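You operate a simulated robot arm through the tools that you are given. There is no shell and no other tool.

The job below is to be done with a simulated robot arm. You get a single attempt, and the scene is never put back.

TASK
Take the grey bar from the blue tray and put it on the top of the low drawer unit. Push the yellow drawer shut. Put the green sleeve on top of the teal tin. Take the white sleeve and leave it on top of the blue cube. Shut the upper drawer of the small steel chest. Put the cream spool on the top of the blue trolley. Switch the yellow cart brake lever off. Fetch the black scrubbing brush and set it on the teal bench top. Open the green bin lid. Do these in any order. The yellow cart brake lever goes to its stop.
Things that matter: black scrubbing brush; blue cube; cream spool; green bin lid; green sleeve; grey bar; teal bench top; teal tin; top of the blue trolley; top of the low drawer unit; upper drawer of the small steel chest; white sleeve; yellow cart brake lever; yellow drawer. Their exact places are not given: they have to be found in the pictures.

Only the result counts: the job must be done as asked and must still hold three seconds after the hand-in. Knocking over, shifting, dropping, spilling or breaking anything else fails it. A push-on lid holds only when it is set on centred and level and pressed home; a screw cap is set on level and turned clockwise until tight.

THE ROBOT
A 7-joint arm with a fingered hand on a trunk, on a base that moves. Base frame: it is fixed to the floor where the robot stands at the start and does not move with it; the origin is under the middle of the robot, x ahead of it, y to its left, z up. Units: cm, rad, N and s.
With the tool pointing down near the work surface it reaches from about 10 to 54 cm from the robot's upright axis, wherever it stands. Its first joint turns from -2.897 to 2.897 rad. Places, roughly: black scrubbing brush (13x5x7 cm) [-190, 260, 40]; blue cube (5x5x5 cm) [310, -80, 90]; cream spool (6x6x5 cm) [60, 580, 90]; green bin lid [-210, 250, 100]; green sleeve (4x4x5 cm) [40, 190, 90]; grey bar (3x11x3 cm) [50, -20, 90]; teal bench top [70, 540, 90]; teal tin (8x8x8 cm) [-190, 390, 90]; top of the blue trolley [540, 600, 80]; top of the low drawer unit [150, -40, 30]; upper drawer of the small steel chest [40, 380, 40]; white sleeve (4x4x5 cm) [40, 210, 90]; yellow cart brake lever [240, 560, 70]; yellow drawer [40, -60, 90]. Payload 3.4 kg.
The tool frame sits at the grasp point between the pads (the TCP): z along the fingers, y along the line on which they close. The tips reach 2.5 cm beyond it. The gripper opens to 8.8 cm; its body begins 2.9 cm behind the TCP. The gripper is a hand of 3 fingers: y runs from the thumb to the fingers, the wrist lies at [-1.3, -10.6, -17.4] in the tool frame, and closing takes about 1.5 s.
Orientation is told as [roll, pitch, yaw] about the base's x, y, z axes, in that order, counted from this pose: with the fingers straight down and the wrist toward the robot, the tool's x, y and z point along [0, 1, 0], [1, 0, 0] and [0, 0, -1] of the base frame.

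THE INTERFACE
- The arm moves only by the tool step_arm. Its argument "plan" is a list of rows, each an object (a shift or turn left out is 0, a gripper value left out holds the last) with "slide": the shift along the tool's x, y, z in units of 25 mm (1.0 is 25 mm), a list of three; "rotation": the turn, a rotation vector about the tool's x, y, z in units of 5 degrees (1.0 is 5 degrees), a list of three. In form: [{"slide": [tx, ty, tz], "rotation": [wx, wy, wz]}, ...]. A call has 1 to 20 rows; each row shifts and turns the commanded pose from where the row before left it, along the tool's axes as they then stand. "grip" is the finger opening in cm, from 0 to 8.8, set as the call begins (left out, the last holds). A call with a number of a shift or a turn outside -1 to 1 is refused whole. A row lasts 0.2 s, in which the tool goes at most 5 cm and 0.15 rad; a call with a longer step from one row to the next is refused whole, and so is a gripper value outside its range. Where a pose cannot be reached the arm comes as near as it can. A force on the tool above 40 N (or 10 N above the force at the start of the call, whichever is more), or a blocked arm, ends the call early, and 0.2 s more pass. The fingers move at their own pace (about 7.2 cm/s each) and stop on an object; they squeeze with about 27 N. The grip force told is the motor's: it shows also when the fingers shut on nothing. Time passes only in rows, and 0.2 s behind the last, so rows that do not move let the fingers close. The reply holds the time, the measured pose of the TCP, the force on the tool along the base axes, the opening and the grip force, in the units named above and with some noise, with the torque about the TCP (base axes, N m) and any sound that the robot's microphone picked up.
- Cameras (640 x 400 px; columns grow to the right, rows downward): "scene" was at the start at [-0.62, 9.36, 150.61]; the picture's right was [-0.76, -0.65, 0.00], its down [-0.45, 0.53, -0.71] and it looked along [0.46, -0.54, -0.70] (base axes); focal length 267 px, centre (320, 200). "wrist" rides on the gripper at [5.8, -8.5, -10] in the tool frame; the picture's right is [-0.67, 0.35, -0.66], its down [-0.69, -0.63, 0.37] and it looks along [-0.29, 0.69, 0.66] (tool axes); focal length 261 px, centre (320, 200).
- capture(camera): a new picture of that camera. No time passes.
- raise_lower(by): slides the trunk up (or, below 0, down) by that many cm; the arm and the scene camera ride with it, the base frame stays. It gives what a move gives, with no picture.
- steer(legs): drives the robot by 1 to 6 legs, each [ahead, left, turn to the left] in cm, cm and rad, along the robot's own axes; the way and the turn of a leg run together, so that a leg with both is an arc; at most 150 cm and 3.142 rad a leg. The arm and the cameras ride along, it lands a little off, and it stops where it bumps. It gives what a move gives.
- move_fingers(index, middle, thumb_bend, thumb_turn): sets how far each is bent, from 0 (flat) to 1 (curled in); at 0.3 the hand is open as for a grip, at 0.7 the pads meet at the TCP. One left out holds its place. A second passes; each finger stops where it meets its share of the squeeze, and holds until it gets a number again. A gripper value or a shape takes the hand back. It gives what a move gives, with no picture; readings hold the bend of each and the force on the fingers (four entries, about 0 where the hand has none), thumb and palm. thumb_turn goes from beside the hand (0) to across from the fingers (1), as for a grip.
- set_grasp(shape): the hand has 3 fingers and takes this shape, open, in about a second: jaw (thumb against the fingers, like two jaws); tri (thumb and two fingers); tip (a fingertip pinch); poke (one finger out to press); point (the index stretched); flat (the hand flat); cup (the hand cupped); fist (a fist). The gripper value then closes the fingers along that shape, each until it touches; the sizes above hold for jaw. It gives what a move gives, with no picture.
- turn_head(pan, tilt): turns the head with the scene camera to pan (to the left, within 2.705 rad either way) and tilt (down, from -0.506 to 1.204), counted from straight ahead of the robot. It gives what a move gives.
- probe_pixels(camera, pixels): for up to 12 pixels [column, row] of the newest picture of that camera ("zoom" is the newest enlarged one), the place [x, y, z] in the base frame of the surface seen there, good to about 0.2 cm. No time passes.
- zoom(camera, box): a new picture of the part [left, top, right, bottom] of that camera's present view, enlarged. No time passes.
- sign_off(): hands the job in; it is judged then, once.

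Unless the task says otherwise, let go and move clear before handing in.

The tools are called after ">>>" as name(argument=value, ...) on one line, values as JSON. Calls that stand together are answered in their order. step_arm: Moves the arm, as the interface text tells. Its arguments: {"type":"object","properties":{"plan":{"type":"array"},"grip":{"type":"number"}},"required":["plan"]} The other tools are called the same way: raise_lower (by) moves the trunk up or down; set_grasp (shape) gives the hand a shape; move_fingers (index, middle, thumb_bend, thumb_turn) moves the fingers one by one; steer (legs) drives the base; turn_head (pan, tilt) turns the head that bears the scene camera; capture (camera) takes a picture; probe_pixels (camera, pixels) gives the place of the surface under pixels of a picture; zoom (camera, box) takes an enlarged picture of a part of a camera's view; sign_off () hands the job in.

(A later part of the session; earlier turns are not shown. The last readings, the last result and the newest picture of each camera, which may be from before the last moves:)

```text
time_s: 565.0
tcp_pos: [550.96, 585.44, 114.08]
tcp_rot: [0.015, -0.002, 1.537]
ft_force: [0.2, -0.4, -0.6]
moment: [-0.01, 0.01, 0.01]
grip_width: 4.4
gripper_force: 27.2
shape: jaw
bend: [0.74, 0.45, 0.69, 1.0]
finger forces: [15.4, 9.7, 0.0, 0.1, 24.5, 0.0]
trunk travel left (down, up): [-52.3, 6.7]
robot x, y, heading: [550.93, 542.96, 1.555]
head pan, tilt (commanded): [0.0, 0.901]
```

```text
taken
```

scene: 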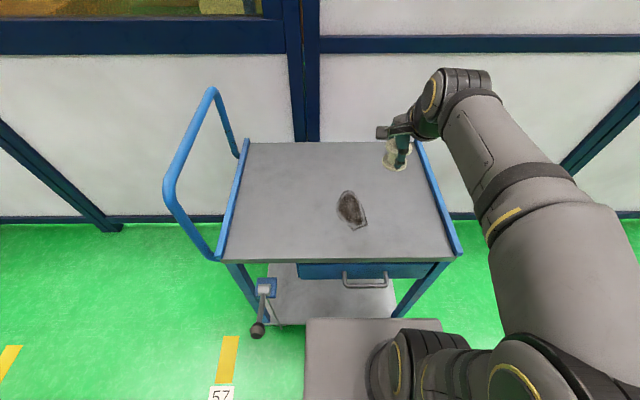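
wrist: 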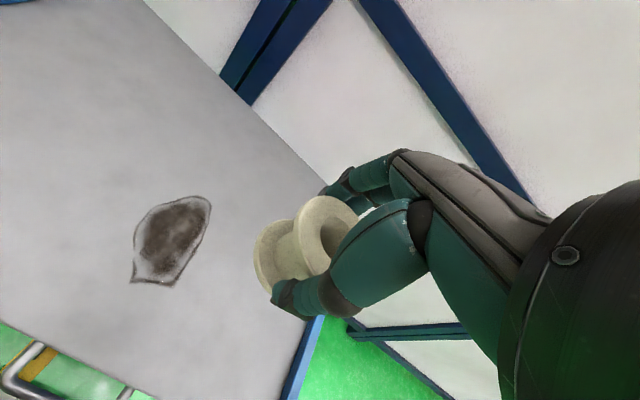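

A dark patch lies near (545,596); I'll place the spool to its right. Probe the surface there.

>>> probe_pixels(camera="scene", pixels=[[400, 200], [410, 215], [350, 205], [366, 225], [338, 195], [420, 190], [445, 225], [430, 175], [350, 190], [400, 230]])

>>> zoom(camera="scene", box=[300, 130, 480, 270])

```text
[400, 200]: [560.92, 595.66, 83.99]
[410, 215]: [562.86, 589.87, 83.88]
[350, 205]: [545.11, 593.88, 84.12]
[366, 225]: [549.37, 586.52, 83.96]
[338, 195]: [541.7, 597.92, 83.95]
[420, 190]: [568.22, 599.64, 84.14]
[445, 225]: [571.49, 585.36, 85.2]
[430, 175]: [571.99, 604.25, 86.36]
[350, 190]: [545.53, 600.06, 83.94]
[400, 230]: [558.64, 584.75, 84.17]
```

```text
2.86 times, centred on (390, 200) of scene
```

zoom: 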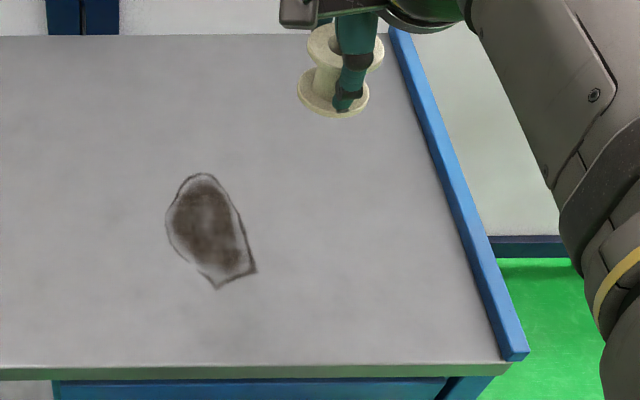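

The patch is flat; I'll place the spool at (559.5,594), clear of patch and rail. Move over and descend.

>>> step_arm(plan=[{"slide": [-0.825, 0.885, 0]}, {"slide": [-0.825, 0.885, 0]}, {"slide": [-0.825, 0.885, 0]}, {"slide": [-0.825, 0.885, 0]}, {"slide": [0, 0, 0.9]}, {"slide": [0, 0, 1]}, {"slide": [0, 0, 1]}, {"slide": [0, 0, 1]}, {"slide": [0, 0, 1]}, {"slide": [0, 0, 1]}, {"slide": [0, 0, 1]}, {"slide": [0, 0, 0.9]}, {"slide": [0, 0, 0.7]}, {}])

>>> capture(camera="wrist")

>>> zoom(camera="scene", box=[300, 130, 480, 270])

```text
time_s: 568.0
tcp_pos: [559.2, 594.13, 92.61]
tcp_rot: [0.014, 0.001, 1.538]
ft_force: [0.1, -0.8, -0.6]
moment: [0.01, -0.03, -0.01]
grip_width: 4.35
gripper_force: 27.2
shape: jaw
bend: [0.74, 0.45, 0.69, 1.0]
finger forces: [15.4, 9.9, 0.1, 0.1, 24.4, 0.0]
trunk travel left (down, up): [-52.3, 6.7]
robot x, y, heading: [551.18, 542.72, 1.552]
head pan, tilt (commanded): [0.0, 0.901]
```

```text
taken
```

wrist: 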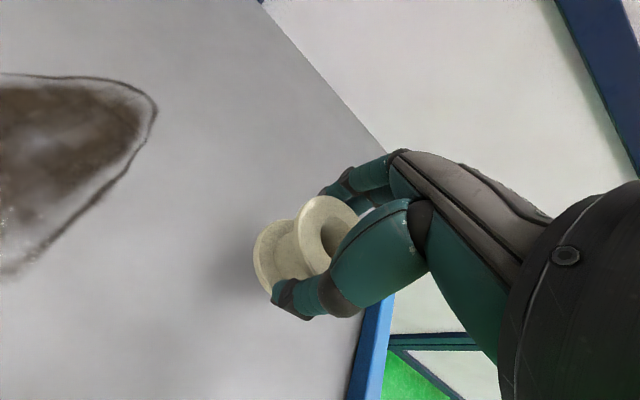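

```text
2.86 times, centred on (390, 200) of scene
```

zoom: 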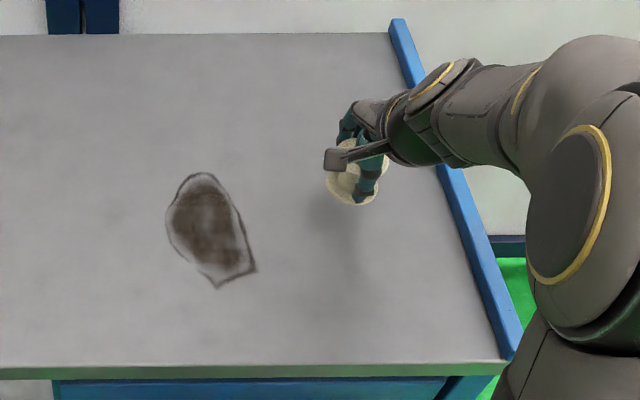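

Lower further in steps.

>>> step_arm(plan=[{"slide": [0, 0, 0.7]}, {"slide": [0, 0, 0.5]}, {"slide": [0, 0, 0.35]}, {}])

>>> step_arm(plan=[{"slide": [0, 0, 0.12]}, {}])

>>> step_arm(plan=[{"slide": [0, 0, 0.1]}, {}])

>>> step_arm(plan=[{"slide": [0, 0, 0.08]}, {}])

```text
time_s: 569.0
tcp_pos: [559.05, 593.96, 88.73]
tcp_rot: [0.014, -0.001, 1.537]
ft_force: [0.6, -0.2, -0.8]
moment: [-0.02, 0.01, -0.04]
grip_width: 4.33
gripper_force: 26.7
shape: jaw
bend: [0.74, 0.45, 0.69, 1.0]
finger forces: [15.4, 10.0, 0.1, 0.0, 24.4, 0.1]
trunk travel left (down, up): [-52.3, 6.7]
robot x, y, heading: [551.18, 542.51, 1.559]
head pan, tilt (commanded): [0.0, 0.901]
```

```text
time_s: 569.5
tcp_pos: [559.14, 593.81, 88.47]
tcp_rot: [0.014, -0.001, 1.539]
ft_force: [0.4, 0.1, -0.5]
moment: [-0.04, 0.01, 0.0]
grip_width: 4.39
gripper_force: 26.6
shape: jaw
bend: [0.74, 0.45, 0.69, 1.0]
finger forces: [15.4, 9.9, 0.0, 0.0, 24.3, 0.0]
trunk travel left (down, up): [-52.3, 6.7]
robot x, y, heading: [550.63, 542.95, 1.558]
head pan, tilt (commanded): [0.0, 0.901]
```

```text
time_s: 570.1
tcp_pos: [559.16, 593.96, 88.18]
tcp_rot: [0.015, -0.001, 1.539]
ft_force: [-0.4, 0.2, -0.9]
moment: [0.01, 0.04, 0.03]
grip_width: 4.34
gripper_force: 26.9
shape: jaw
bend: [0.74, 0.45, 0.69, 1.0]
finger forces: [15.5, 9.9, 0.0, 0.0, 24.2, 0.0]
trunk travel left (down, up): [-52.3, 6.7]
robot x, y, heading: [551.0, 542.45, 1.558]
head pan, tilt (commanded): [0.0, 0.901]
```

```text
time_s: 570.8
tcp_pos: [559.27, 593.88, 87.95]
tcp_rot: [0.013, 0.0, 1.539]
ft_force: [0.3, -0.7, -1.0]
moment: [-0.01, 0.0, 0.01]
grip_width: 4.35
gripper_force: 27.3
shape: jaw
bend: [0.74, 0.45, 0.69, 1.0]
finger forces: [15.6, 9.9, 0.1, 0.0, 24.3, 0.0]
trunk travel left (down, up): [-52.3, 6.7]
robot x, y, heading: [550.77, 542.83, 1.555]
head pan, tilt (commanded): [0.0, 0.901]
```

>>> step_arm(plan=[{"slide": [0, 0, 0.06]}, {}])

>>> step_arm(plan=[{"slide": [0, 0, 0.05]}, {}])

>>> step_arm(plan=[{"slide": [0, 0, 0.05]}, {}])

```text
time_s: 571.4
tcp_pos: [559.13, 593.91, 87.91]
tcp_rot: [0.012, 0.001, 1.538]
ft_force: [0.3, -1.5, -0.6]
moment: [0.0, -0.04, 0.01]
grip_width: 4.36
gripper_force: 27.0
shape: jaw
bend: [0.74, 0.45, 0.69, 1.0]
finger forces: [15.5, 9.9, 0.1, 0.0, 24.3, 0.0]
trunk travel left (down, up): [-52.3, 6.7]
robot x, y, heading: [550.71, 542.65, 1.559]
head pan, tilt (commanded): [0.0, 0.901]
```

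```text
time_s: 572.0
tcp_pos: [559.17, 593.93, 87.81]
tcp_rot: [0.011, -0.002, 1.539]
ft_force: [-0.2, -1.1, 5.1]
moment: [0.01, 0.01, 0.01]
grip_width: 4.36
gripper_force: 26.5
shape: jaw
bend: [0.74, 0.45, 0.69, 1.0]
finger forces: [15.9, 9.7, 0.1, 0.1, 24.9, 0.1]
trunk travel left (down, up): [-52.3, 6.7]
robot x, y, heading: [550.79, 542.58, 1.555]
head pan, tilt (commanded): [0.0, 0.901]
```

```text
time_s: 572.5
tcp_pos: [559.04, 594.0, 87.83]
tcp_rot: [0.014, -0.003, 1.538]
ft_force: [1.1, -0.4, 12.0]
moment: [0.06, -0.03, -0.04]
grip_width: 4.36
gripper_force: 26.7
shape: jaw
bend: [0.74, 0.44, 0.69, 1.0]
finger forces: [16.2, 10.6, 0.1, 0.0, 25.5, 0.1]
trunk travel left (down, up): [-52.3, 6.7]
robot x, y, heading: [550.48, 542.56, 1.561]
head pan, tilt (commanded): [0.0, 0.901]
```

Contact (12 N). Ease a touch, open and rise.

>>> step_arm(plan=[{"slide": [0, 0, -0.05]}, {}])

>>> step_arm(plan=[{}, {}, {}, {}, {}, {}], grip=7.0)

>>> step_arm(plan=[{"slide": [0, 0, -0.3]}, {"slide": [0, 0, -0.6]}, {"slide": [0, 0, -0.9]}, {"slide": [0, 0, -1]}, {"slide": [0, 0, -1]}, {"slide": [0, 0, -1]}, {"slide": [0, 0, -1]}, {"slide": [0, 0, -1]}, {"slide": [0, 0, -1]}, {"slide": [0, 0, -1]}, {"slide": [0, -0.9, 0]}, {"slide": [0, -0.9, 0]}, {"slide": [0, -0.9, 0]}, {}])

>>> zoom(camera="scene", box=[300, 130, 480, 270])

```text
time_s: 573.1
tcp_pos: [559.09, 593.88, 87.73]
tcp_rot: [0.015, 0.0, 1.539]
ft_force: [2.1, 1.1, 7.0]
moment: [0.07, -0.04, -0.04]
grip_width: 4.36
gripper_force: 26.8
shape: jaw
bend: [0.74, 0.44, 0.69, 1.0]
finger forces: [16.2, 11.3, 0.0, 0.0, 24.9, 0.0]
trunk travel left (down, up): [-52.3, 6.7]
robot x, y, heading: [550.97, 542.67, 1.556]
head pan, tilt (commanded): [0.0, 0.901]
```

```text
time_s: 574.5
tcp_pos: [559.04, 593.96, 87.84]
tcp_rot: [0.016, 0.0, 1.537]
ft_force: [0.2, 0.7, 1.0]
moment: [-0.01, -0.02, -0.02]
grip_width: 6.98
gripper_force: 0.0
shape: jaw
bend: [0.27, 0.34, 0.5, 0.99]
finger forces: [0.0, 0.0, 0.1, 0.0, 0.0, 0.0]
trunk travel left (down, up): [-52.3, 6.7]
robot x, y, heading: [551.02, 542.58, 1.56]
head pan, tilt (commanded): [0.0, 0.901]
```

```text
time_s: 577.5
tcp_pos: [559.18, 587.07, 109.84]
tcp_rot: [0.016, -0.002, 1.539]
ft_force: [0.3, 0.8, -0.1]
moment: [-0.01, 0.04, 0.0]
grip_width: 6.98
gripper_force: 0.0
shape: jaw
bend: [0.27, 0.34, 0.5, 0.99]
finger forces: [0.1, 0.0, 0.0, 0.0, 0.0, 0.0]
trunk travel left (down, up): [-52.3, 6.7]
robot x, y, heading: [551.11, 542.6, 1.556]
head pan, tilt (commanded): [0.0, 0.901]
```

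```text
2.86 times, centred on (390, 200) of scene
```

zoom: 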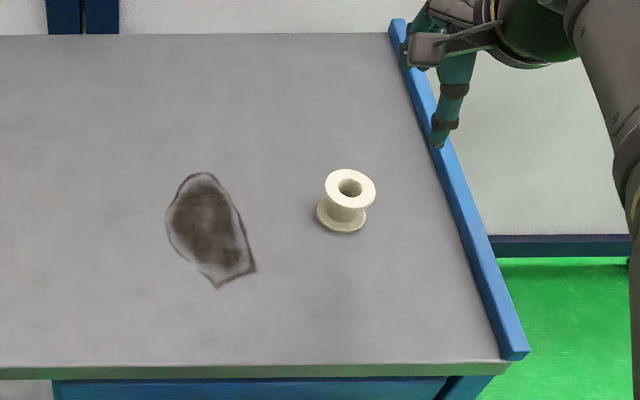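

The cream spool stands on the blue trolley. Now back to the yellow cart for its brake lever.

>>> steer(legs=[[-48, 0, 0.014], [0, 150, 0], [0, 145, 0]])

>>> turn_head(pan=0, tilt=0.6)

>>> capture(camera="scene")

```text
time_s: 594.4
tcp_pos: [258.8, 534.8, 109.71]
tcp_rot: [0.013, -0.002, 1.573]
ft_force: [0.0, -0.3, 1.0]
moment: [-0.04, 0.0, 0.0]
grip_width: 6.97
gripper_force: 0.1
shape: jaw
bend: [0.27, 0.34, 0.5, 0.99]
finger forces: [0.1, 0.1, 0.0, 0.1, 0.1, 0.0]
trunk travel left (down, up): [-52.3, 6.7]
robot x, y, heading: [251.58, 489.57, 1.594]
head pan, tilt (commanded): [0.0, 0.901]
```

```text
time_s: 595.2
tcp_pos: [258.73, 534.58, 109.77]
tcp_rot: [0.013, -0.001, 1.571]
ft_force: [-0.2, -0.2, 0.2]
moment: [-0.01, 0.02, -0.06]
grip_width: 6.98
gripper_force: 0.1
shape: jaw
bend: [0.27, 0.34, 0.5, 0.99]
finger forces: [0.0, 0.1, 0.1, 0.1, 0.1, 0.0]
trunk travel left (down, up): [-52.3, 6.7]
robot x, y, heading: [251.98, 489.83, 1.595]
head pan, tilt (commanded): [0.0, 0.6]
```

```text
taken
```

scene: 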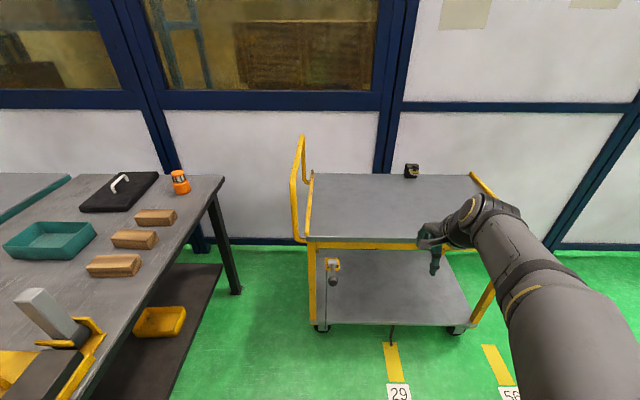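

>>> zoom(camera="scene", box=[290, 220, 390, 345])

>>> probe_pixels(camera="scene", pixels=[[333, 281], [333, 264], [328, 266], [340, 266], [312, 280], [320, 242], [333, 273], [325, 310], [392, 335], [320, 325], [410, 170], [312, 245]])

```text
3.20 times, centred on (340, 282) of scene
```

zoom: 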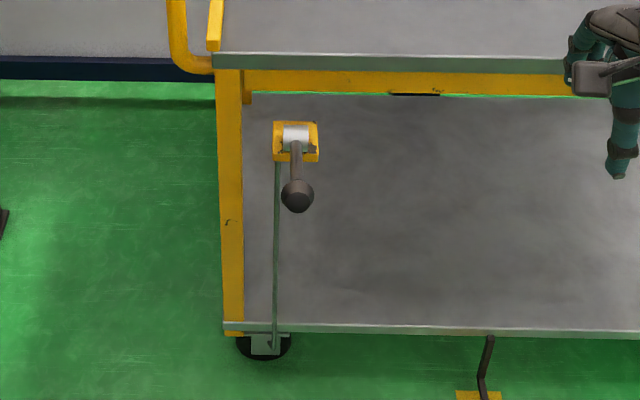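

```text
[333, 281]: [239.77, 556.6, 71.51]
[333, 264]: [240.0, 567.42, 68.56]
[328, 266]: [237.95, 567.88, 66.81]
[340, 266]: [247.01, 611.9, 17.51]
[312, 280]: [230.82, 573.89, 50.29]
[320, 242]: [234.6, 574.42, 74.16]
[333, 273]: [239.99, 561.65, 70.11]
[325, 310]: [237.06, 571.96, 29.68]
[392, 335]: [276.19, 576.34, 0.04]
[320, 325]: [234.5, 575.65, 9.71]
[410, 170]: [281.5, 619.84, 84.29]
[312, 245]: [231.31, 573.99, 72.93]
```

The lever pivots at (240,568,68) with its ball at (239.8,556.6,71.5), pointing at me and slightly up. I need to see markings; zoom in more.

>>> zoom(camera="scene", box=[318, 250, 350, 295])

>>> capture(camera="wrist")

```text
8.89 times, centred on (334, 272) of scene
```

zoom: 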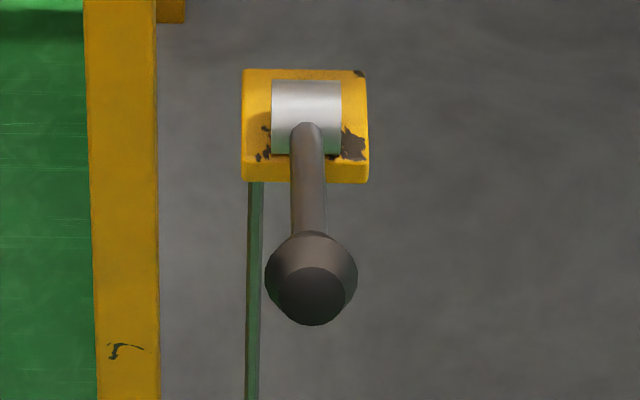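

```text
taken
```

wrist: 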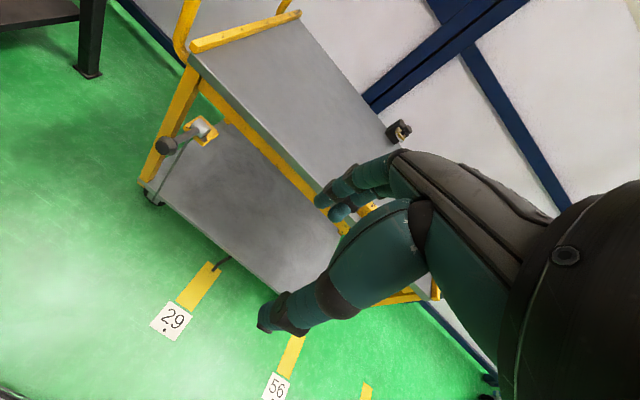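

No markings. I'll measure the lever's present angle more exactly.

>>> probe_pixels(camera="zoom", pixels=[[308, 135], [308, 160], [308, 185], [308, 210], [308, 228], [310, 250], [310, 270], [310, 300], [305, 90], [305, 110], [255, 120], [350, 170]])

```text
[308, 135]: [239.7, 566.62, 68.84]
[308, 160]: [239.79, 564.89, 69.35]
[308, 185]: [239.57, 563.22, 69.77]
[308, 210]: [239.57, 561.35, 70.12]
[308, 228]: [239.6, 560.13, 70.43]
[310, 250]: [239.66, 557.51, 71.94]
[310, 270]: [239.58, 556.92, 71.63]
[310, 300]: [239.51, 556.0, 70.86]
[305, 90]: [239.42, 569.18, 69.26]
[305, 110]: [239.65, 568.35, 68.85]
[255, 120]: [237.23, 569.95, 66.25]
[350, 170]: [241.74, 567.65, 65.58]
```

The lever now stands about 14° above horizontal. I'll try it with closed fingertips from above: align with x≈239.7, y≈557 and lower the trunk.

>>> steer(legs=[[0, 19.5, -0.022], [21, 0, 0]])

>>> step_arm(plan=[{}, {}, {}, {}, {}, {}], grip=0)

>>> raise_lower(by=-20)

>>> turn_head(pan=0.1, tilt=0.8)

>>> capture(camera="scene")

>>> capture(camera="wrist")

```text
time_s: 598.0
tcp_pos: [240.52, 555.21, 109.82]
tcp_rot: [0.013, -0.001, 1.548]
ft_force: [0.2, -0.4, 0.2]
moment: [0.02, 0.01, 0.0]
grip_width: 6.97
gripper_force: 0.0
shape: jaw
bend: [0.27, 0.34, 0.5, 0.99]
finger forces: [0.1, 0.0, 0.0, 0.0, 0.0, 0.1]
trunk travel left (down, up): [-52.3, 6.7]
robot x, y, heading: [232.83, 510.64, 1.568]
head pan, tilt (commanded): [0.0, 0.6]
```

```text
time_s: 599.4
tcp_pos: [240.5, 555.09, 109.88]
tcp_rot: [0.015, 0.001, 1.548]
ft_force: [0.5, 0.6, -0.1]
moment: [-0.01, -0.03, 0.02]
grip_width: 0.01
gripper_force: 26.9
shape: jaw
bend: [0.7, 0.7, 0.36, 1.0]
finger forces: [0.1, 0.0, 0.0, 0.0, 0.0, 0.0]
trunk travel left (down, up): [-52.3, 6.7]
robot x, y, heading: [232.67, 510.67, 1.571]
head pan, tilt (commanded): [0.0, 0.6]
```

```text
time_s: 601.6
tcp_pos: [240.46, 555.14, 89.85]
tcp_rot: [0.015, -0.001, 1.549]
ft_force: [-0.5, 0.8, -0.3]
moment: [-0.03, 0.03, 0.0]
grip_width: 0.0
gripper_force: 27.1
shape: jaw
bend: [0.7, 0.7, 0.36, 1.0]
finger forces: [0.0, 0.1, 0.0, 0.0, 0.0, 0.1]
trunk travel left (down, up): [-32.3, 26.7]
robot x, y, heading: [232.51, 510.63, 1.572]
head pan, tilt (commanded): [0.0, 0.6]
```

```text
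time_s: 602.3
tcp_pos: [240.45, 555.02, 89.76]
tcp_rot: [0.015, 0.0, 1.548]
ft_force: [0.9, 0.2, -0.4]
moment: [0.0, -0.02, 0.0]
grip_width: 0.0
gripper_force: 27.0
shape: jaw
bend: [0.7, 0.7, 0.36, 1.0]
finger forces: [0.0, 0.0, 0.0, 0.1, 0.0, 0.0]
trunk travel left (down, up): [-32.3, 26.7]
robot x, y, heading: [232.76, 510.39, 1.564]
head pan, tilt (commanded): [0.099, 0.799]
```

```text
taken
```

scene: 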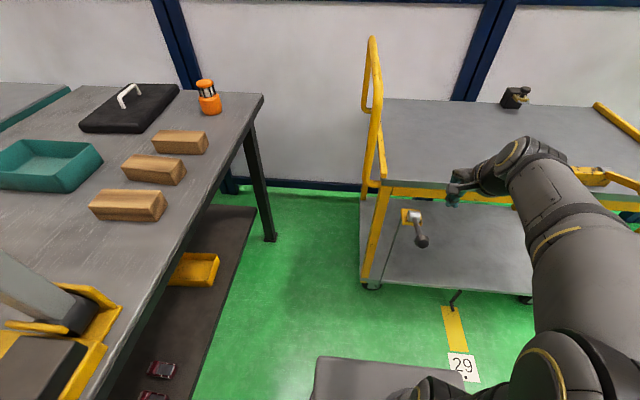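

```text
taken
```

wrist: 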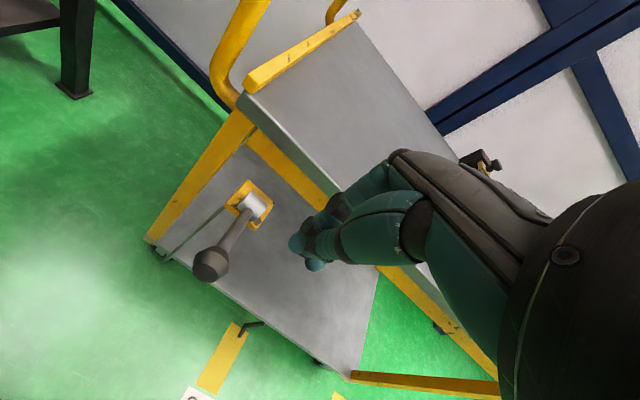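

I'll probe the ball from the wrist view for exact placement.

>>> probe_pixels(camera="wrist", pixels=[[210, 263], [200, 262], [218, 255], [205, 275], [215, 250], [225, 245], [240, 222], [250, 208], [258, 205], [195, 270], [222, 268]])

>>> zoom(camera="wrist", box=[150, 160, 350, 320])

>>> zoom(camera="scene", box=[370, 170, 510, 300])

```text
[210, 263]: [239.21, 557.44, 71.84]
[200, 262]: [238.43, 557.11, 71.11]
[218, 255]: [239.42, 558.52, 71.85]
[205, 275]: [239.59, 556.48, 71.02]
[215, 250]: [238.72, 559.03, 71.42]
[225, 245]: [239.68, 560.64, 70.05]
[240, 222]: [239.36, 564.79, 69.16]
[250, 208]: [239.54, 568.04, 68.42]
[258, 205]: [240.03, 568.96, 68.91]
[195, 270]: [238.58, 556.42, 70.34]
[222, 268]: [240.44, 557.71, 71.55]
```

```text
2.50 times, centred on (250, 240) of wrist
```

zoom: 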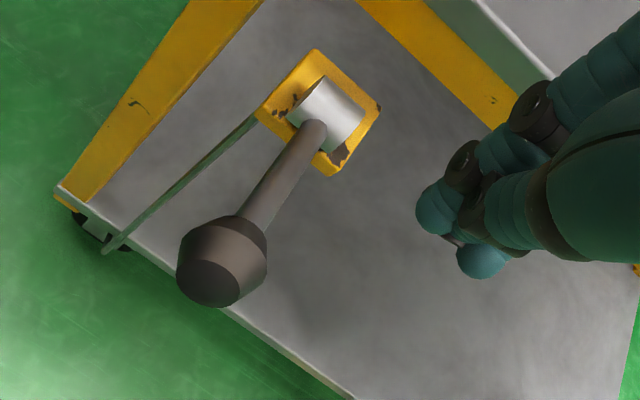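

```text
3.08 times, centred on (440, 235) of scene
```

zoom: 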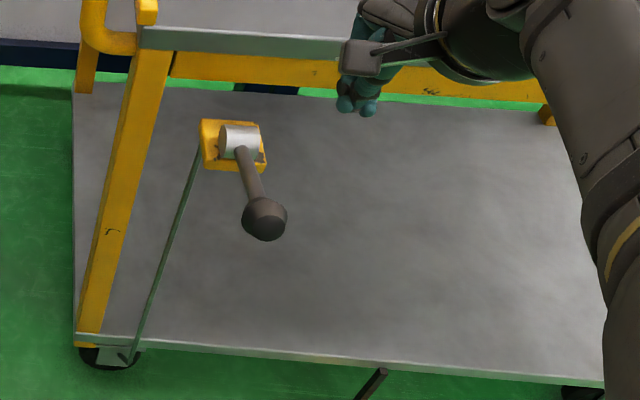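

Ball top at (239.5,557.8,71.9). Place the closed fingertips just above it.

>>> step_arm(plan=[{"slide": [0.36, 0.56, 0]}, {"slide": [0, 0.55, 0]}, {"slide": [0, 0, 0.9]}, {"slide": [0, 0, 0.9]}, {"slide": [0, 0, 0.9]}, {"slide": [0, 0, 0.9]}, {"slide": [0, 0, 0.9]}, {"slide": [0, 0, 0.7]}, {}])

>>> capture(camera="wrist")

>>> zoom(camera="scene", box=[370, 170, 510, 300])

```text
time_s: 604.3
tcp_pos: [239.41, 558.0, 76.76]
tcp_rot: [0.015, 0.0, 1.547]
ft_force: [1.0, -0.4, -0.8]
moment: [-0.03, 0.05, -0.01]
grip_width: 0.03
gripper_force: 26.5
shape: jaw
bend: [0.7, 0.7, 0.36, 1.0]
finger forces: [0.0, 0.0, 0.0, 0.0, 0.0, 0.1]
trunk travel left (down, up): [-32.3, 26.7]
robot x, y, heading: [232.72, 510.63, 1.572]
head pan, tilt (commanded): [0.099, 0.799]
```

```text
taken
```

wrist: 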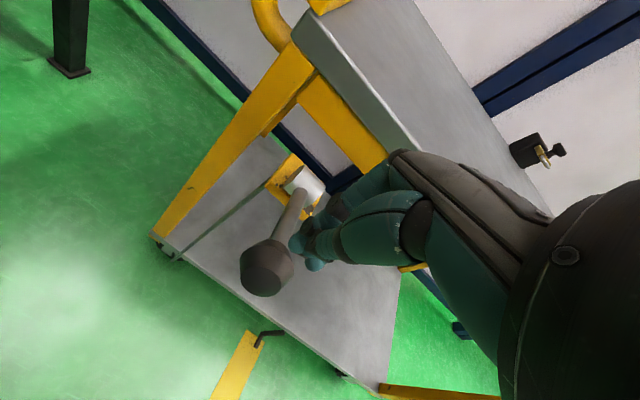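

```text
3.08 times, centred on (440, 235) of scene
```

zoom: 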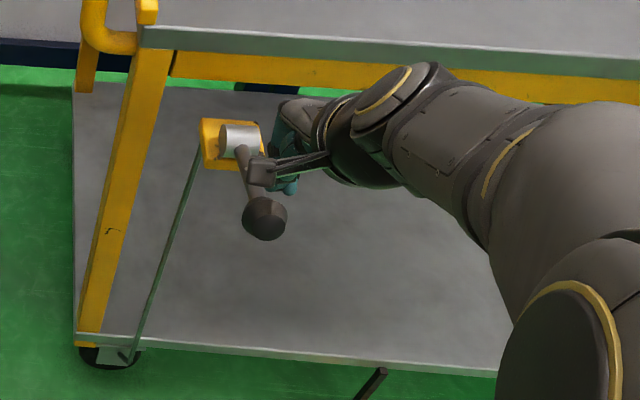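

Well aligned over the ball. Press down gently.

>>> step_arm(plan=[{"slide": [0, 0, 0.4]}, {"slide": [0, 0, 0.4]}, {"slide": [0, 0, 0.3]}, {}])

>>> step_arm(plan=[{"slide": [0, 0, 0.2]}, {"slide": [0, 0, 0.2]}, {"slide": [0, 0, 0.2]}, {}])

>>> zoom(camera="scene", box=[370, 170, 510, 300])

>>> capture(camera="wrist")

```text
time_s: 605.5
tcp_pos: [239.34, 558.07, 74.45]
tcp_rot: [0.01, -0.012, 1.548]
ft_force: [-2.2, -2.6, 20.1]
moment: [-0.01, 0.15, 0.04]
grip_width: 0.02
gripper_force: 27.3
shape: jaw
bend: [0.7, 0.7, 0.36, 1.0]
finger forces: [0.1, 0.1, 0.0, 0.1, 49.8, 0.0]
trunk travel left (down, up): [-32.3, 26.7]
robot x, y, heading: [232.77, 510.6, 1.566]
head pan, tilt (commanded): [0.099, 0.799]
stopped in row 4: the force on the tool passed its limit at 41 N (the readings are from after the stop); the commanded pose is now the measured one
```

```text
time_s: 605.9
tcp_pos: [239.32, 558.51, 74.28]
tcp_rot: [0.008, -0.023, 1.546]
ft_force: [-4.2, 2.7, 12.8]
moment: [0.09, 0.12, -0.05]
grip_width: 0.03
gripper_force: 26.6
shape: jaw
bend: [0.7, 0.7, 0.73, 1.0]
finger forces: [16.4, 0.0, 0.0, 0.0, 0.1, 0.1]
trunk travel left (down, up): [-32.3, 26.7]
robot x, y, heading: [232.52, 510.52, 1.568]
head pan, tilt (commanded): [0.099, 0.799]
stopped in row 2: the force on the tool passed its limit at 44 N (the readings are from after the stop); the commanded pose is now the measured one
```

```text
3.08 times, centred on (440, 235) of scene
```

zoom: 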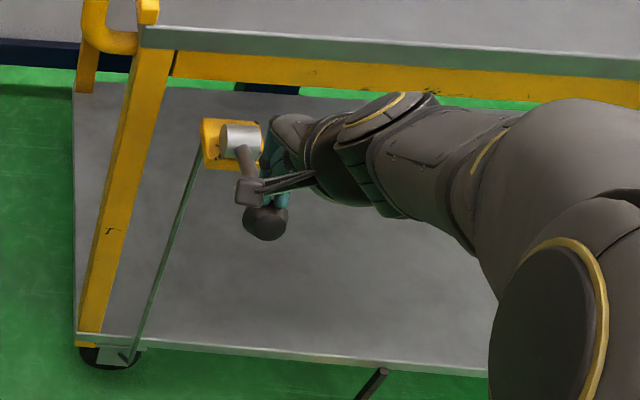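

```text
taken
```

wrist: 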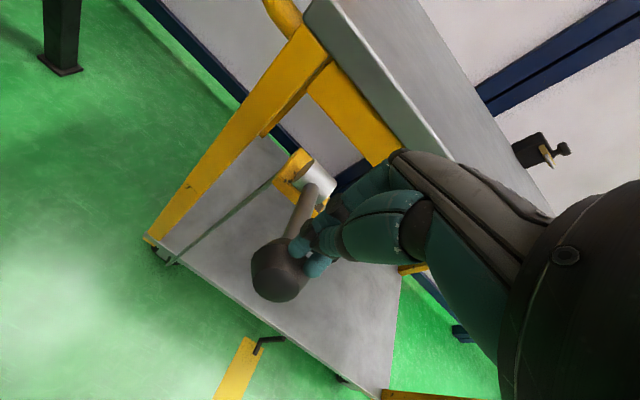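

The lever will not go down (over 40 N, no movement): it is at its lower stop, so "off" must be upward. I'll grip the ball sideways and lift it: rise, turn the hand 90°, open.

>>> step_arm(plan=[{"slide": [0, 0, -0.4]}, {"slide": [0, 0, -0.8]}, {"slide": [0, 0, -1]}, {"slide": [0, 0, -1]}, {"slide": [0, 0, -0.8]}, {}], grip=0)

>>> step_arm(plan=[{"rotation": [0, 0, 1]}, {"rotation": [0, 0, 1]}, {"rotation": [0, 0, 1]}, {"rotation": [0, 0, 1]}, {"rotation": [0, 0, 1]}, {"rotation": [0, 0, 1]}, {"rotation": [0, 0, 1]}, {"rotation": [0, 0, 1]}, {"rotation": [0, 0, 1]}, {"rotation": [0, 0, 1]}, {"rotation": [0, 0, 1]}, {"rotation": [0, 0, 1]}, {"rotation": [0, 0, 1]}, {"rotation": [0, 0, 1]}, {"rotation": [0, 0, 1]}, {"rotation": [0, 0, 1]}, {"rotation": [0, 0, 1]}, {"rotation": [0, 0, 1]}, {}], grip=6)

>>> capture(camera="wrist")

>>> capture(camera="scene")

```text
time_s: 607.3
tcp_pos: [239.49, 558.27, 84.23]
tcp_rot: [0.009, -0.02, 1.546]
ft_force: [-0.6, 0.1, 0.3]
moment: [-0.01, 0.0, -0.01]
grip_width: 0.01
gripper_force: 27.2
shape: jaw
bend: [0.7, 0.7, 0.73, 1.0]
finger forces: [0.1, 0.1, 0.0, 0.1, 0.0, 0.1]
trunk travel left (down, up): [-32.3, 26.7]
robot x, y, heading: [232.27, 510.95, 1.567]
head pan, tilt (commanded): [0.099, 0.799]
```

```text
time_s: 611.3
tcp_pos: [239.54, 558.33, 84.11]
tcp_rot: [0.019, 0.01, -0.026]
ft_force: [-0.8, 0.0, 0.5]
moment: [0.0, 0.01, 0.01]
grip_width: 5.97
gripper_force: 0.0
shape: jaw
bend: [0.28, 0.38, 0.6, 1.0]
finger forces: [0.0, 0.0, 0.0, 0.0, 0.0, 0.0]
trunk travel left (down, up): [-32.3, 26.7]
robot x, y, heading: [232.59, 510.59, 1.569]
head pan, tilt (commanded): [0.099, 0.799]
```

```text
taken
```

wrist: 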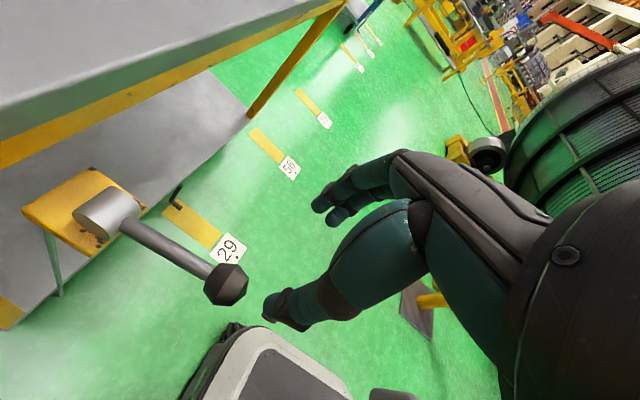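

```text
taken
```

scene: 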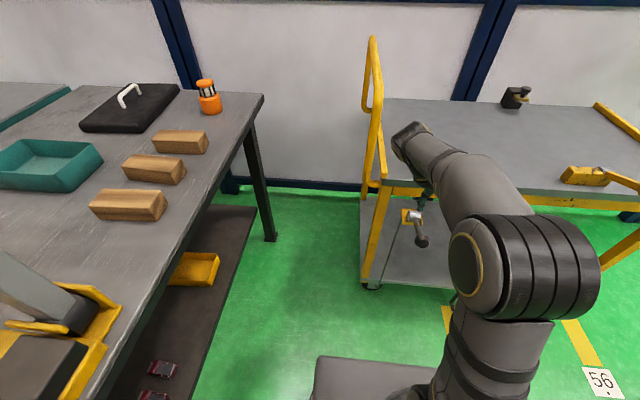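

From the side I see the lever's horizontal pivot. Lower around the ball and grip it sideways.

>>> step_arm(plan=[{"slide": [-0.24, 0, 0.5]}, {"slide": [0, 0, 0.9]}, {"slide": [0, 0, 0.9]}, {"slide": [0, 0, 0.9]}, {"slide": [0, 0, 0.9]}, {"slide": [0, 0, 0.7]}, {"slide": [0, 0, 0.5]}, {}])

>>> capture(camera="wrist")

```text
time_s: 613.1
tcp_pos: [239.26, 558.07, 70.86]
tcp_rot: [0.018, 0.011, -0.025]
ft_force: [-0.3, -0.1, 0.5]
moment: [-0.01, -0.01, 0.02]
grip_width: 5.99
gripper_force: 0.0
shape: jaw
bend: [0.28, 0.38, 0.6, 1.0]
finger forces: [0.0, 0.0, 0.1, 0.0, 0.0, 0.1]
trunk travel left (down, up): [-32.3, 26.7]
robot x, y, heading: [232.27, 510.87, 1.567]
head pan, tilt (commanded): [0.099, 0.799]
```

```text
taken
```

wrist: 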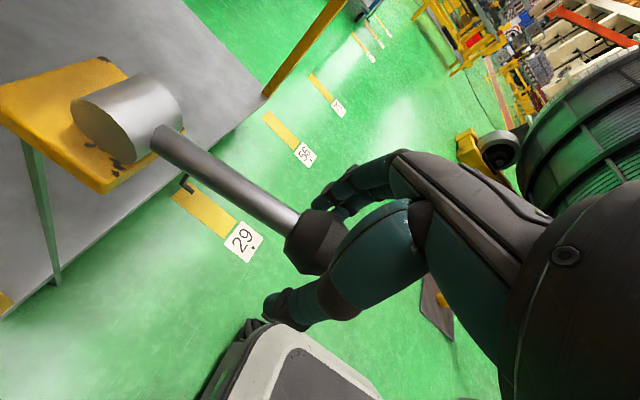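

The ball is right at the grasp point. Close on it.

>>> step_arm(plan=[{}, {}, {}, {}, {}, {}, {}, {}], grip=1.5)

>>> capture(camera="wrist")

```text
time_s: 614.9
tcp_pos: [239.2, 558.08, 71.02]
tcp_rot: [0.017, 0.01, -0.025]
ft_force: [0.6, -0.1, -1.4]
moment: [-0.04, -0.03, 0.03]
grip_width: 2.75
gripper_force: 27.4
shape: jaw
bend: [0.74, 0.53, 0.75, 1.0]
finger forces: [14.5, 6.8, 0.1, 0.0, 22.1, 0.0]
trunk travel left (down, up): [-32.3, 26.7]
robot x, y, heading: [232.89, 510.37, 1.571]
head pan, tilt (commanded): [0.099, 0.799]
```

```text
taken
```

wrist: 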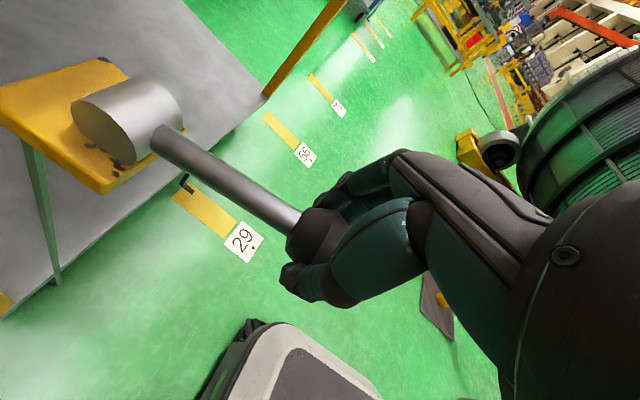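

Gripped (27 N). Lift slowly and watch the force.

>>> step_arm(plan=[{"slide": [0, 0, -0.2]}, {"slide": [0, 0, -0.2]}, {"slide": [0.02, 0, -0.2]}, {"slide": [0.02, 0, -0.2]}, {}])

>>> capture(camera="wrist")

```text
time_s: 616.1
tcp_pos: [239.34, 558.06, 72.86]
tcp_rot: [0.016, 0.01, -0.023]
ft_force: [-0.2, 14.8, -7.6]
moment: [0.17, 0.08, 0.12]
grip_width: 2.68
gripper_force: 27.1
shape: jaw
bend: [0.74, 0.56, 0.75, 1.0]
finger forces: [18.8, 4.6, 0.0, 0.0, 21.4, 0.0]
trunk travel left (down, up): [-32.3, 26.7]
robot x, y, heading: [233.08, 510.65, 1.571]
head pan, tilt (commanded): [0.099, 0.799]
```

```text
taken
```

wrist: 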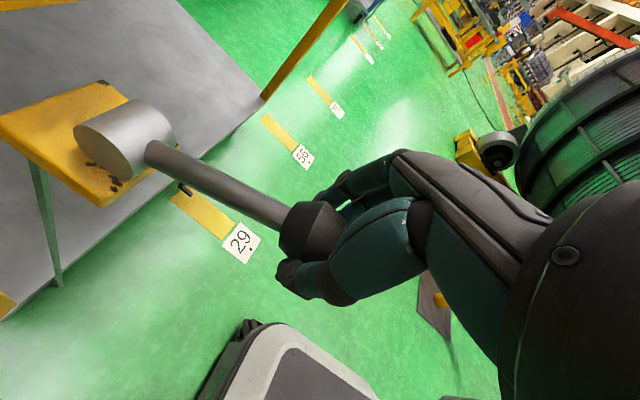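

The lever moves up; the pull toward +y shows I must follow its arc. Continue along the arc (y forward as it rises).

>>> step_arm(plan=[{"slide": [0.14, 0, -0.185]}, {"slide": [0.14, 0, -0.185]}, {"slide": [0.14, 0, -0.185]}, {"slide": [0.14, 0, -0.185]}, {}])

>>> step_arm(plan=[{"slide": [0.12, 0, -0.165]}, {"slide": [0.12, 0, -0.165]}, {"slide": [0.12, 0, -0.165]}, {"slide": [0.12, 0, -0.165]}, {}])

>>> capture(camera="wrist")

```text
time_s: 617.3
tcp_pos: [239.35, 559.28, 74.87]
tcp_rot: [0.019, 0.01, -0.024]
ft_force: [-8.4, -2.8, -0.7]
moment: [-0.1, 0.15, -0.02]
grip_width: 2.67
gripper_force: 27.8
shape: jaw
bend: [0.74, 0.56, 0.75, 1.0]
finger forces: [15.0, 6.4, 0.1, 0.0, 24.9, 0.0]
trunk travel left (down, up): [-32.3, 26.7]
robot x, y, heading: [232.47, 510.65, 1.569]
head pan, tilt (commanded): [0.099, 0.799]
```

```text
time_s: 618.5
tcp_pos: [239.33, 560.62, 76.46]
tcp_rot: [0.019, 0.009, -0.025]
ft_force: [-5.3, 0.1, -2.3]
moment: [-0.05, 0.08, -0.05]
grip_width: 2.6
gripper_force: 27.2
shape: jaw
bend: [0.74, 0.58, 0.75, 1.0]
finger forces: [14.1, 3.4, 0.0, 0.1, 20.2, 0.0]
trunk travel left (down, up): [-32.3, 26.7]
robot x, y, heading: [232.75, 510.41, 1.571]
head pan, tilt (commanded): [0.099, 0.799]
```

```text
taken
```

wrist: 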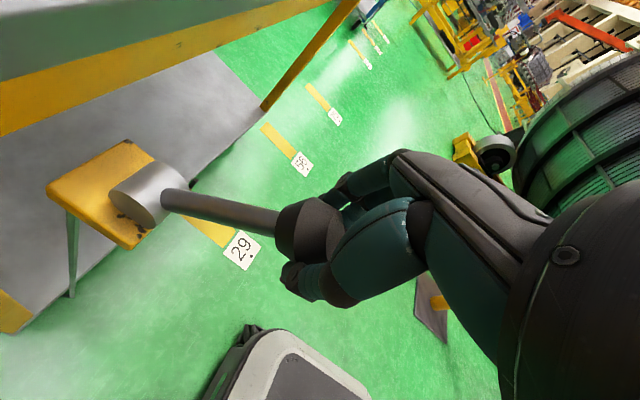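

About 42° now with low force. Continue.

>>> step_arm(plan=[{"slide": [0.15, 0, -0.14]}, {"slide": [0.15, 0, -0.14]}, {"slide": [0.15, 0, -0.14]}, {"slide": [0.15, 0, -0.14]}, {}])

>>> step_arm(plan=[{"slide": [0.18, 0, -0.11]}, {"slide": [0.18, 0, -0.11]}, {"slide": [0.18, 0, -0.11]}, {"slide": [0.18, 0, -0.11]}, {}])

>>> capture(camera="wrist")

>>> zoom(camera="scene", box=[350, 80, 530, 290])

```text
time_s: 619.7
tcp_pos: [239.54, 562.11, 77.87]
tcp_rot: [0.019, 0.009, -0.025]
ft_force: [-0.3, -0.3, -0.9]
moment: [0.02, 0.03, -0.02]
grip_width: 1.86
gripper_force: 26.8
shape: jaw
bend: [0.76, 0.75, 0.86, 1.0]
finger forces: [0.0, 0.0, 0.0, 0.0, 0.0, 0.0]
trunk travel left (down, up): [-32.3, 26.7]
robot x, y, heading: [232.38, 510.69, 1.569]
head pan, tilt (commanded): [0.099, 0.799]
```

```text
time_s: 620.9
tcp_pos: [239.41, 563.75, 79.1]
tcp_rot: [0.017, 0.011, -0.024]
ft_force: [0.1, -0.3, 0.3]
moment: [-0.01, -0.03, 0.0]
grip_width: 1.86
gripper_force: 27.5
shape: jaw
bend: [0.76, 0.75, 0.86, 1.0]
finger forces: [0.1, 0.0, 0.0, 0.0, 0.1, 0.0]
trunk travel left (down, up): [-32.3, 26.7]
robot x, y, heading: [232.6, 510.51, 1.571]
head pan, tilt (commanded): [0.099, 0.799]
```

```text
taken
```

wrist: 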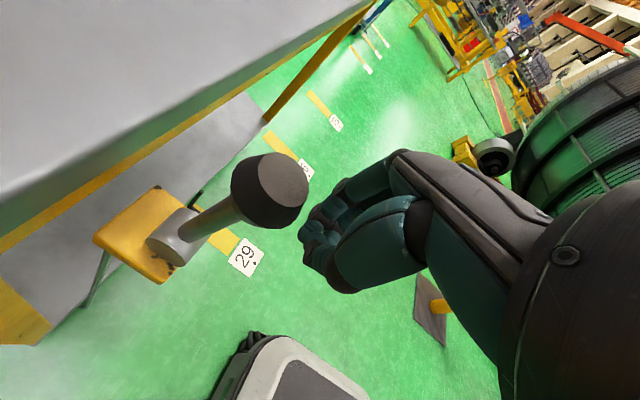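

```text
1.90 times, centred on (440, 185) of scene
```

zoom: 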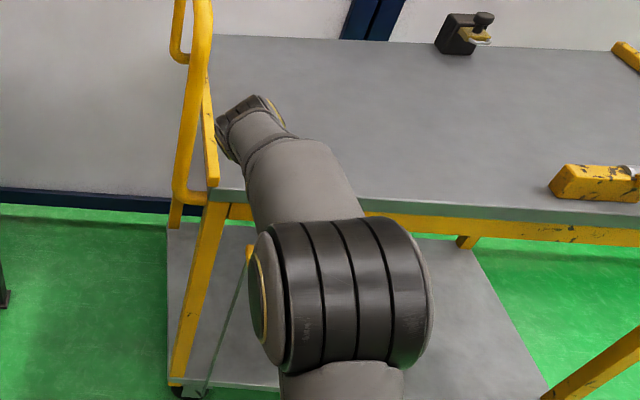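

The ball slipped out of the grip but the lever stays up. I'll measure where it stands.

>>> probe_pixels(camera="wrist", pixels=[[285, 180], [260, 180], [250, 205], [280, 205], [265, 165], [225, 215], [205, 225], [190, 232], [175, 240], [160, 250], [300, 195], [245, 185]])

>>> zoom(camera="wrist", box=[100, 120, 340, 300])

```text
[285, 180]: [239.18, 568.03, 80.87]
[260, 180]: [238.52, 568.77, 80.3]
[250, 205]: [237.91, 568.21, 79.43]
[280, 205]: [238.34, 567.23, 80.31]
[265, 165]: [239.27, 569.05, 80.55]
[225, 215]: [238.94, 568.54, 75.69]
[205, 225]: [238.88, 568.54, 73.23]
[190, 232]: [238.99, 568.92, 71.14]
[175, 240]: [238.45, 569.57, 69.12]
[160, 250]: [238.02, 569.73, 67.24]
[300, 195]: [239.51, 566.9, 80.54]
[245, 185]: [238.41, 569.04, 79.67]
```

```text
2.22 times, centred on (220, 210) of wrist
```

zoom: 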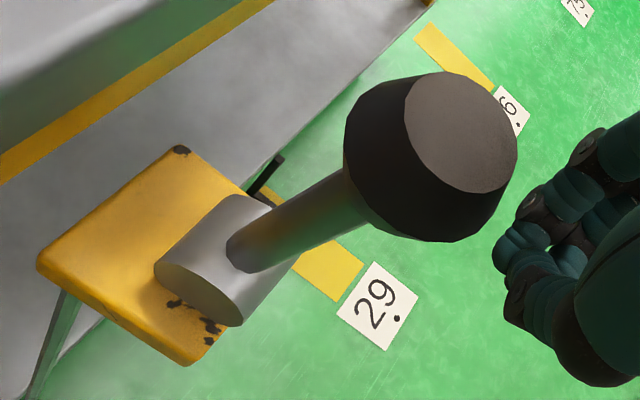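

The lever now stands nearly upright (about 84°). To make sure it is at its stop I'll push the ball gently further with closed fingers and feel the force.

>>> step_arm(plan=[{}, {}, {}], grip=0)

>>> step_arm(plan=[{"slide": [0.2, 0, 0]}, {"slide": [0.2, 0, 0]}, {}])

>>> step_arm(plan=[{"slide": [0.15, 0, 0]}, {}])

>>> capture(camera="wrist")

```text
time_s: 621.7
tcp_pos: [239.45, 563.85, 79.02]
tcp_rot: [0.016, 0.01, -0.024]
ft_force: [-0.3, 0.3, -0.7]
moment: [-0.01, 0.0, 0.01]
grip_width: 1.84
gripper_force: 27.0
shape: jaw
bend: [0.76, 0.75, 0.86, 1.0]
finger forces: [0.0, 0.0, 0.0, 0.0, 0.1, 0.1]
trunk travel left (down, up): [-32.3, 26.7]
robot x, y, heading: [232.28, 510.82, 1.573]
head pan, tilt (commanded): [0.099, 0.799]
```

```text
time_s: 622.5
tcp_pos: [239.67, 564.76, 79.1]
tcp_rot: [0.016, 0.008, -0.024]
ft_force: [0.6, 0.1, -0.5]
moment: [-0.02, 0.04, 0.01]
grip_width: 1.86
gripper_force: 26.7
shape: jaw
bend: [0.76, 0.75, 0.86, 1.0]
finger forces: [0.0, 0.0, 0.0, 0.1, 0.0, 0.1]
trunk travel left (down, up): [-32.3, 26.7]
robot x, y, heading: [232.62, 510.51, 1.571]
head pan, tilt (commanded): [0.099, 0.799]
```

```text
time_s: 623.1
tcp_pos: [239.62, 565.02, 79.06]
tcp_rot: [0.018, 0.011, -0.024]
ft_force: [-0.6, -0.1, 0.3]
moment: [-0.01, -0.03, 0.01]
grip_width: 1.85
gripper_force: 27.0
shape: jaw
bend: [0.76, 0.75, 0.86, 1.0]
finger forces: [0.0, 0.0, 0.0, 0.1, 0.0, 0.0]
trunk travel left (down, up): [-32.3, 26.7]
robot x, y, heading: [232.94, 510.72, 1.568]
head pan, tilt (commanded): [0.099, 0.799]
```

```text
taken
```

wrist: 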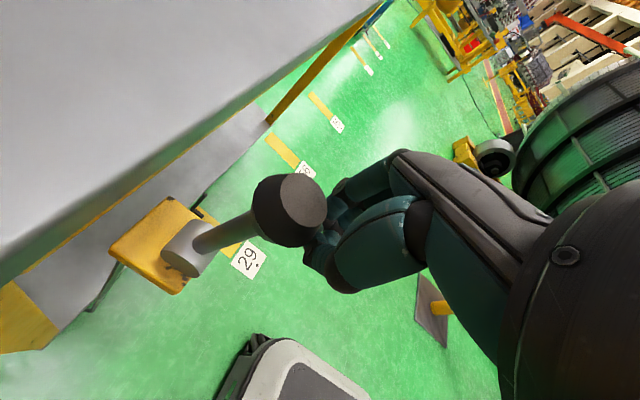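

Not touching yet. Continue in small steps.

>>> step_arm(plan=[{"slide": [0.15, 0, 0]}, {"slide": [0.15, 0, 0]}, {}])

>>> step_arm(plan=[{"slide": [0.12, 0, 0]}, {"slide": [0.12, 0, 0]}, {}])

>>> capture(camera="wrist")

```text
time_s: 623.9
tcp_pos: [239.65, 565.78, 79.15]
tcp_rot: [0.016, 0.012, -0.025]
ft_force: [-1.5, -13.4, -2.2]
moment: [-0.07, -0.01, 0.0]
grip_width: 1.85
gripper_force: 27.5
shape: jaw
bend: [0.76, 0.75, 0.85, 1.0]
finger forces: [9.1, 0.0, 0.0, 0.1, 15.1, 0.1]
trunk travel left (down, up): [-32.3, 26.7]
robot x, y, heading: [232.7, 510.9, 1.57]
head pan, tilt (commanded): [0.099, 0.799]
```

```text
time_s: 624.7
tcp_pos: [239.64, 566.18, 79.09]
tcp_rot: [0.013, 0.011, -0.028]
ft_force: [-1.4, -35.5, -9.1]
moment: [-0.31, 0.07, -0.14]
grip_width: 1.85
gripper_force: 27.1
shape: jaw
bend: [0.75, 0.75, 0.85, 1.0]
finger forces: [20.0, 0.0, 0.0, 0.0, 20.3, 0.0]
trunk travel left (down, up): [-32.3, 26.7]
robot x, y, heading: [232.93, 510.58, 1.57]
head pan, tilt (commanded): [0.099, 0.799]
```

```text
taken
```

wrist: 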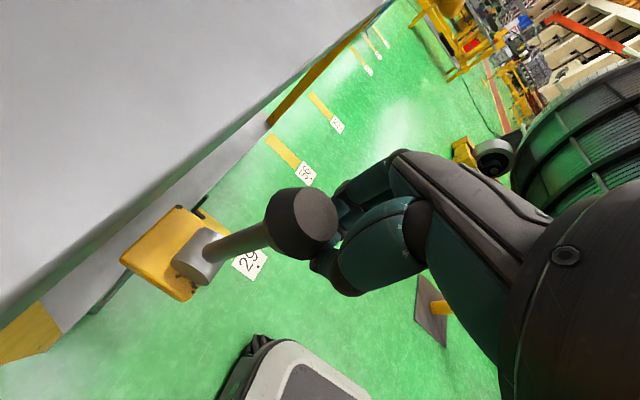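

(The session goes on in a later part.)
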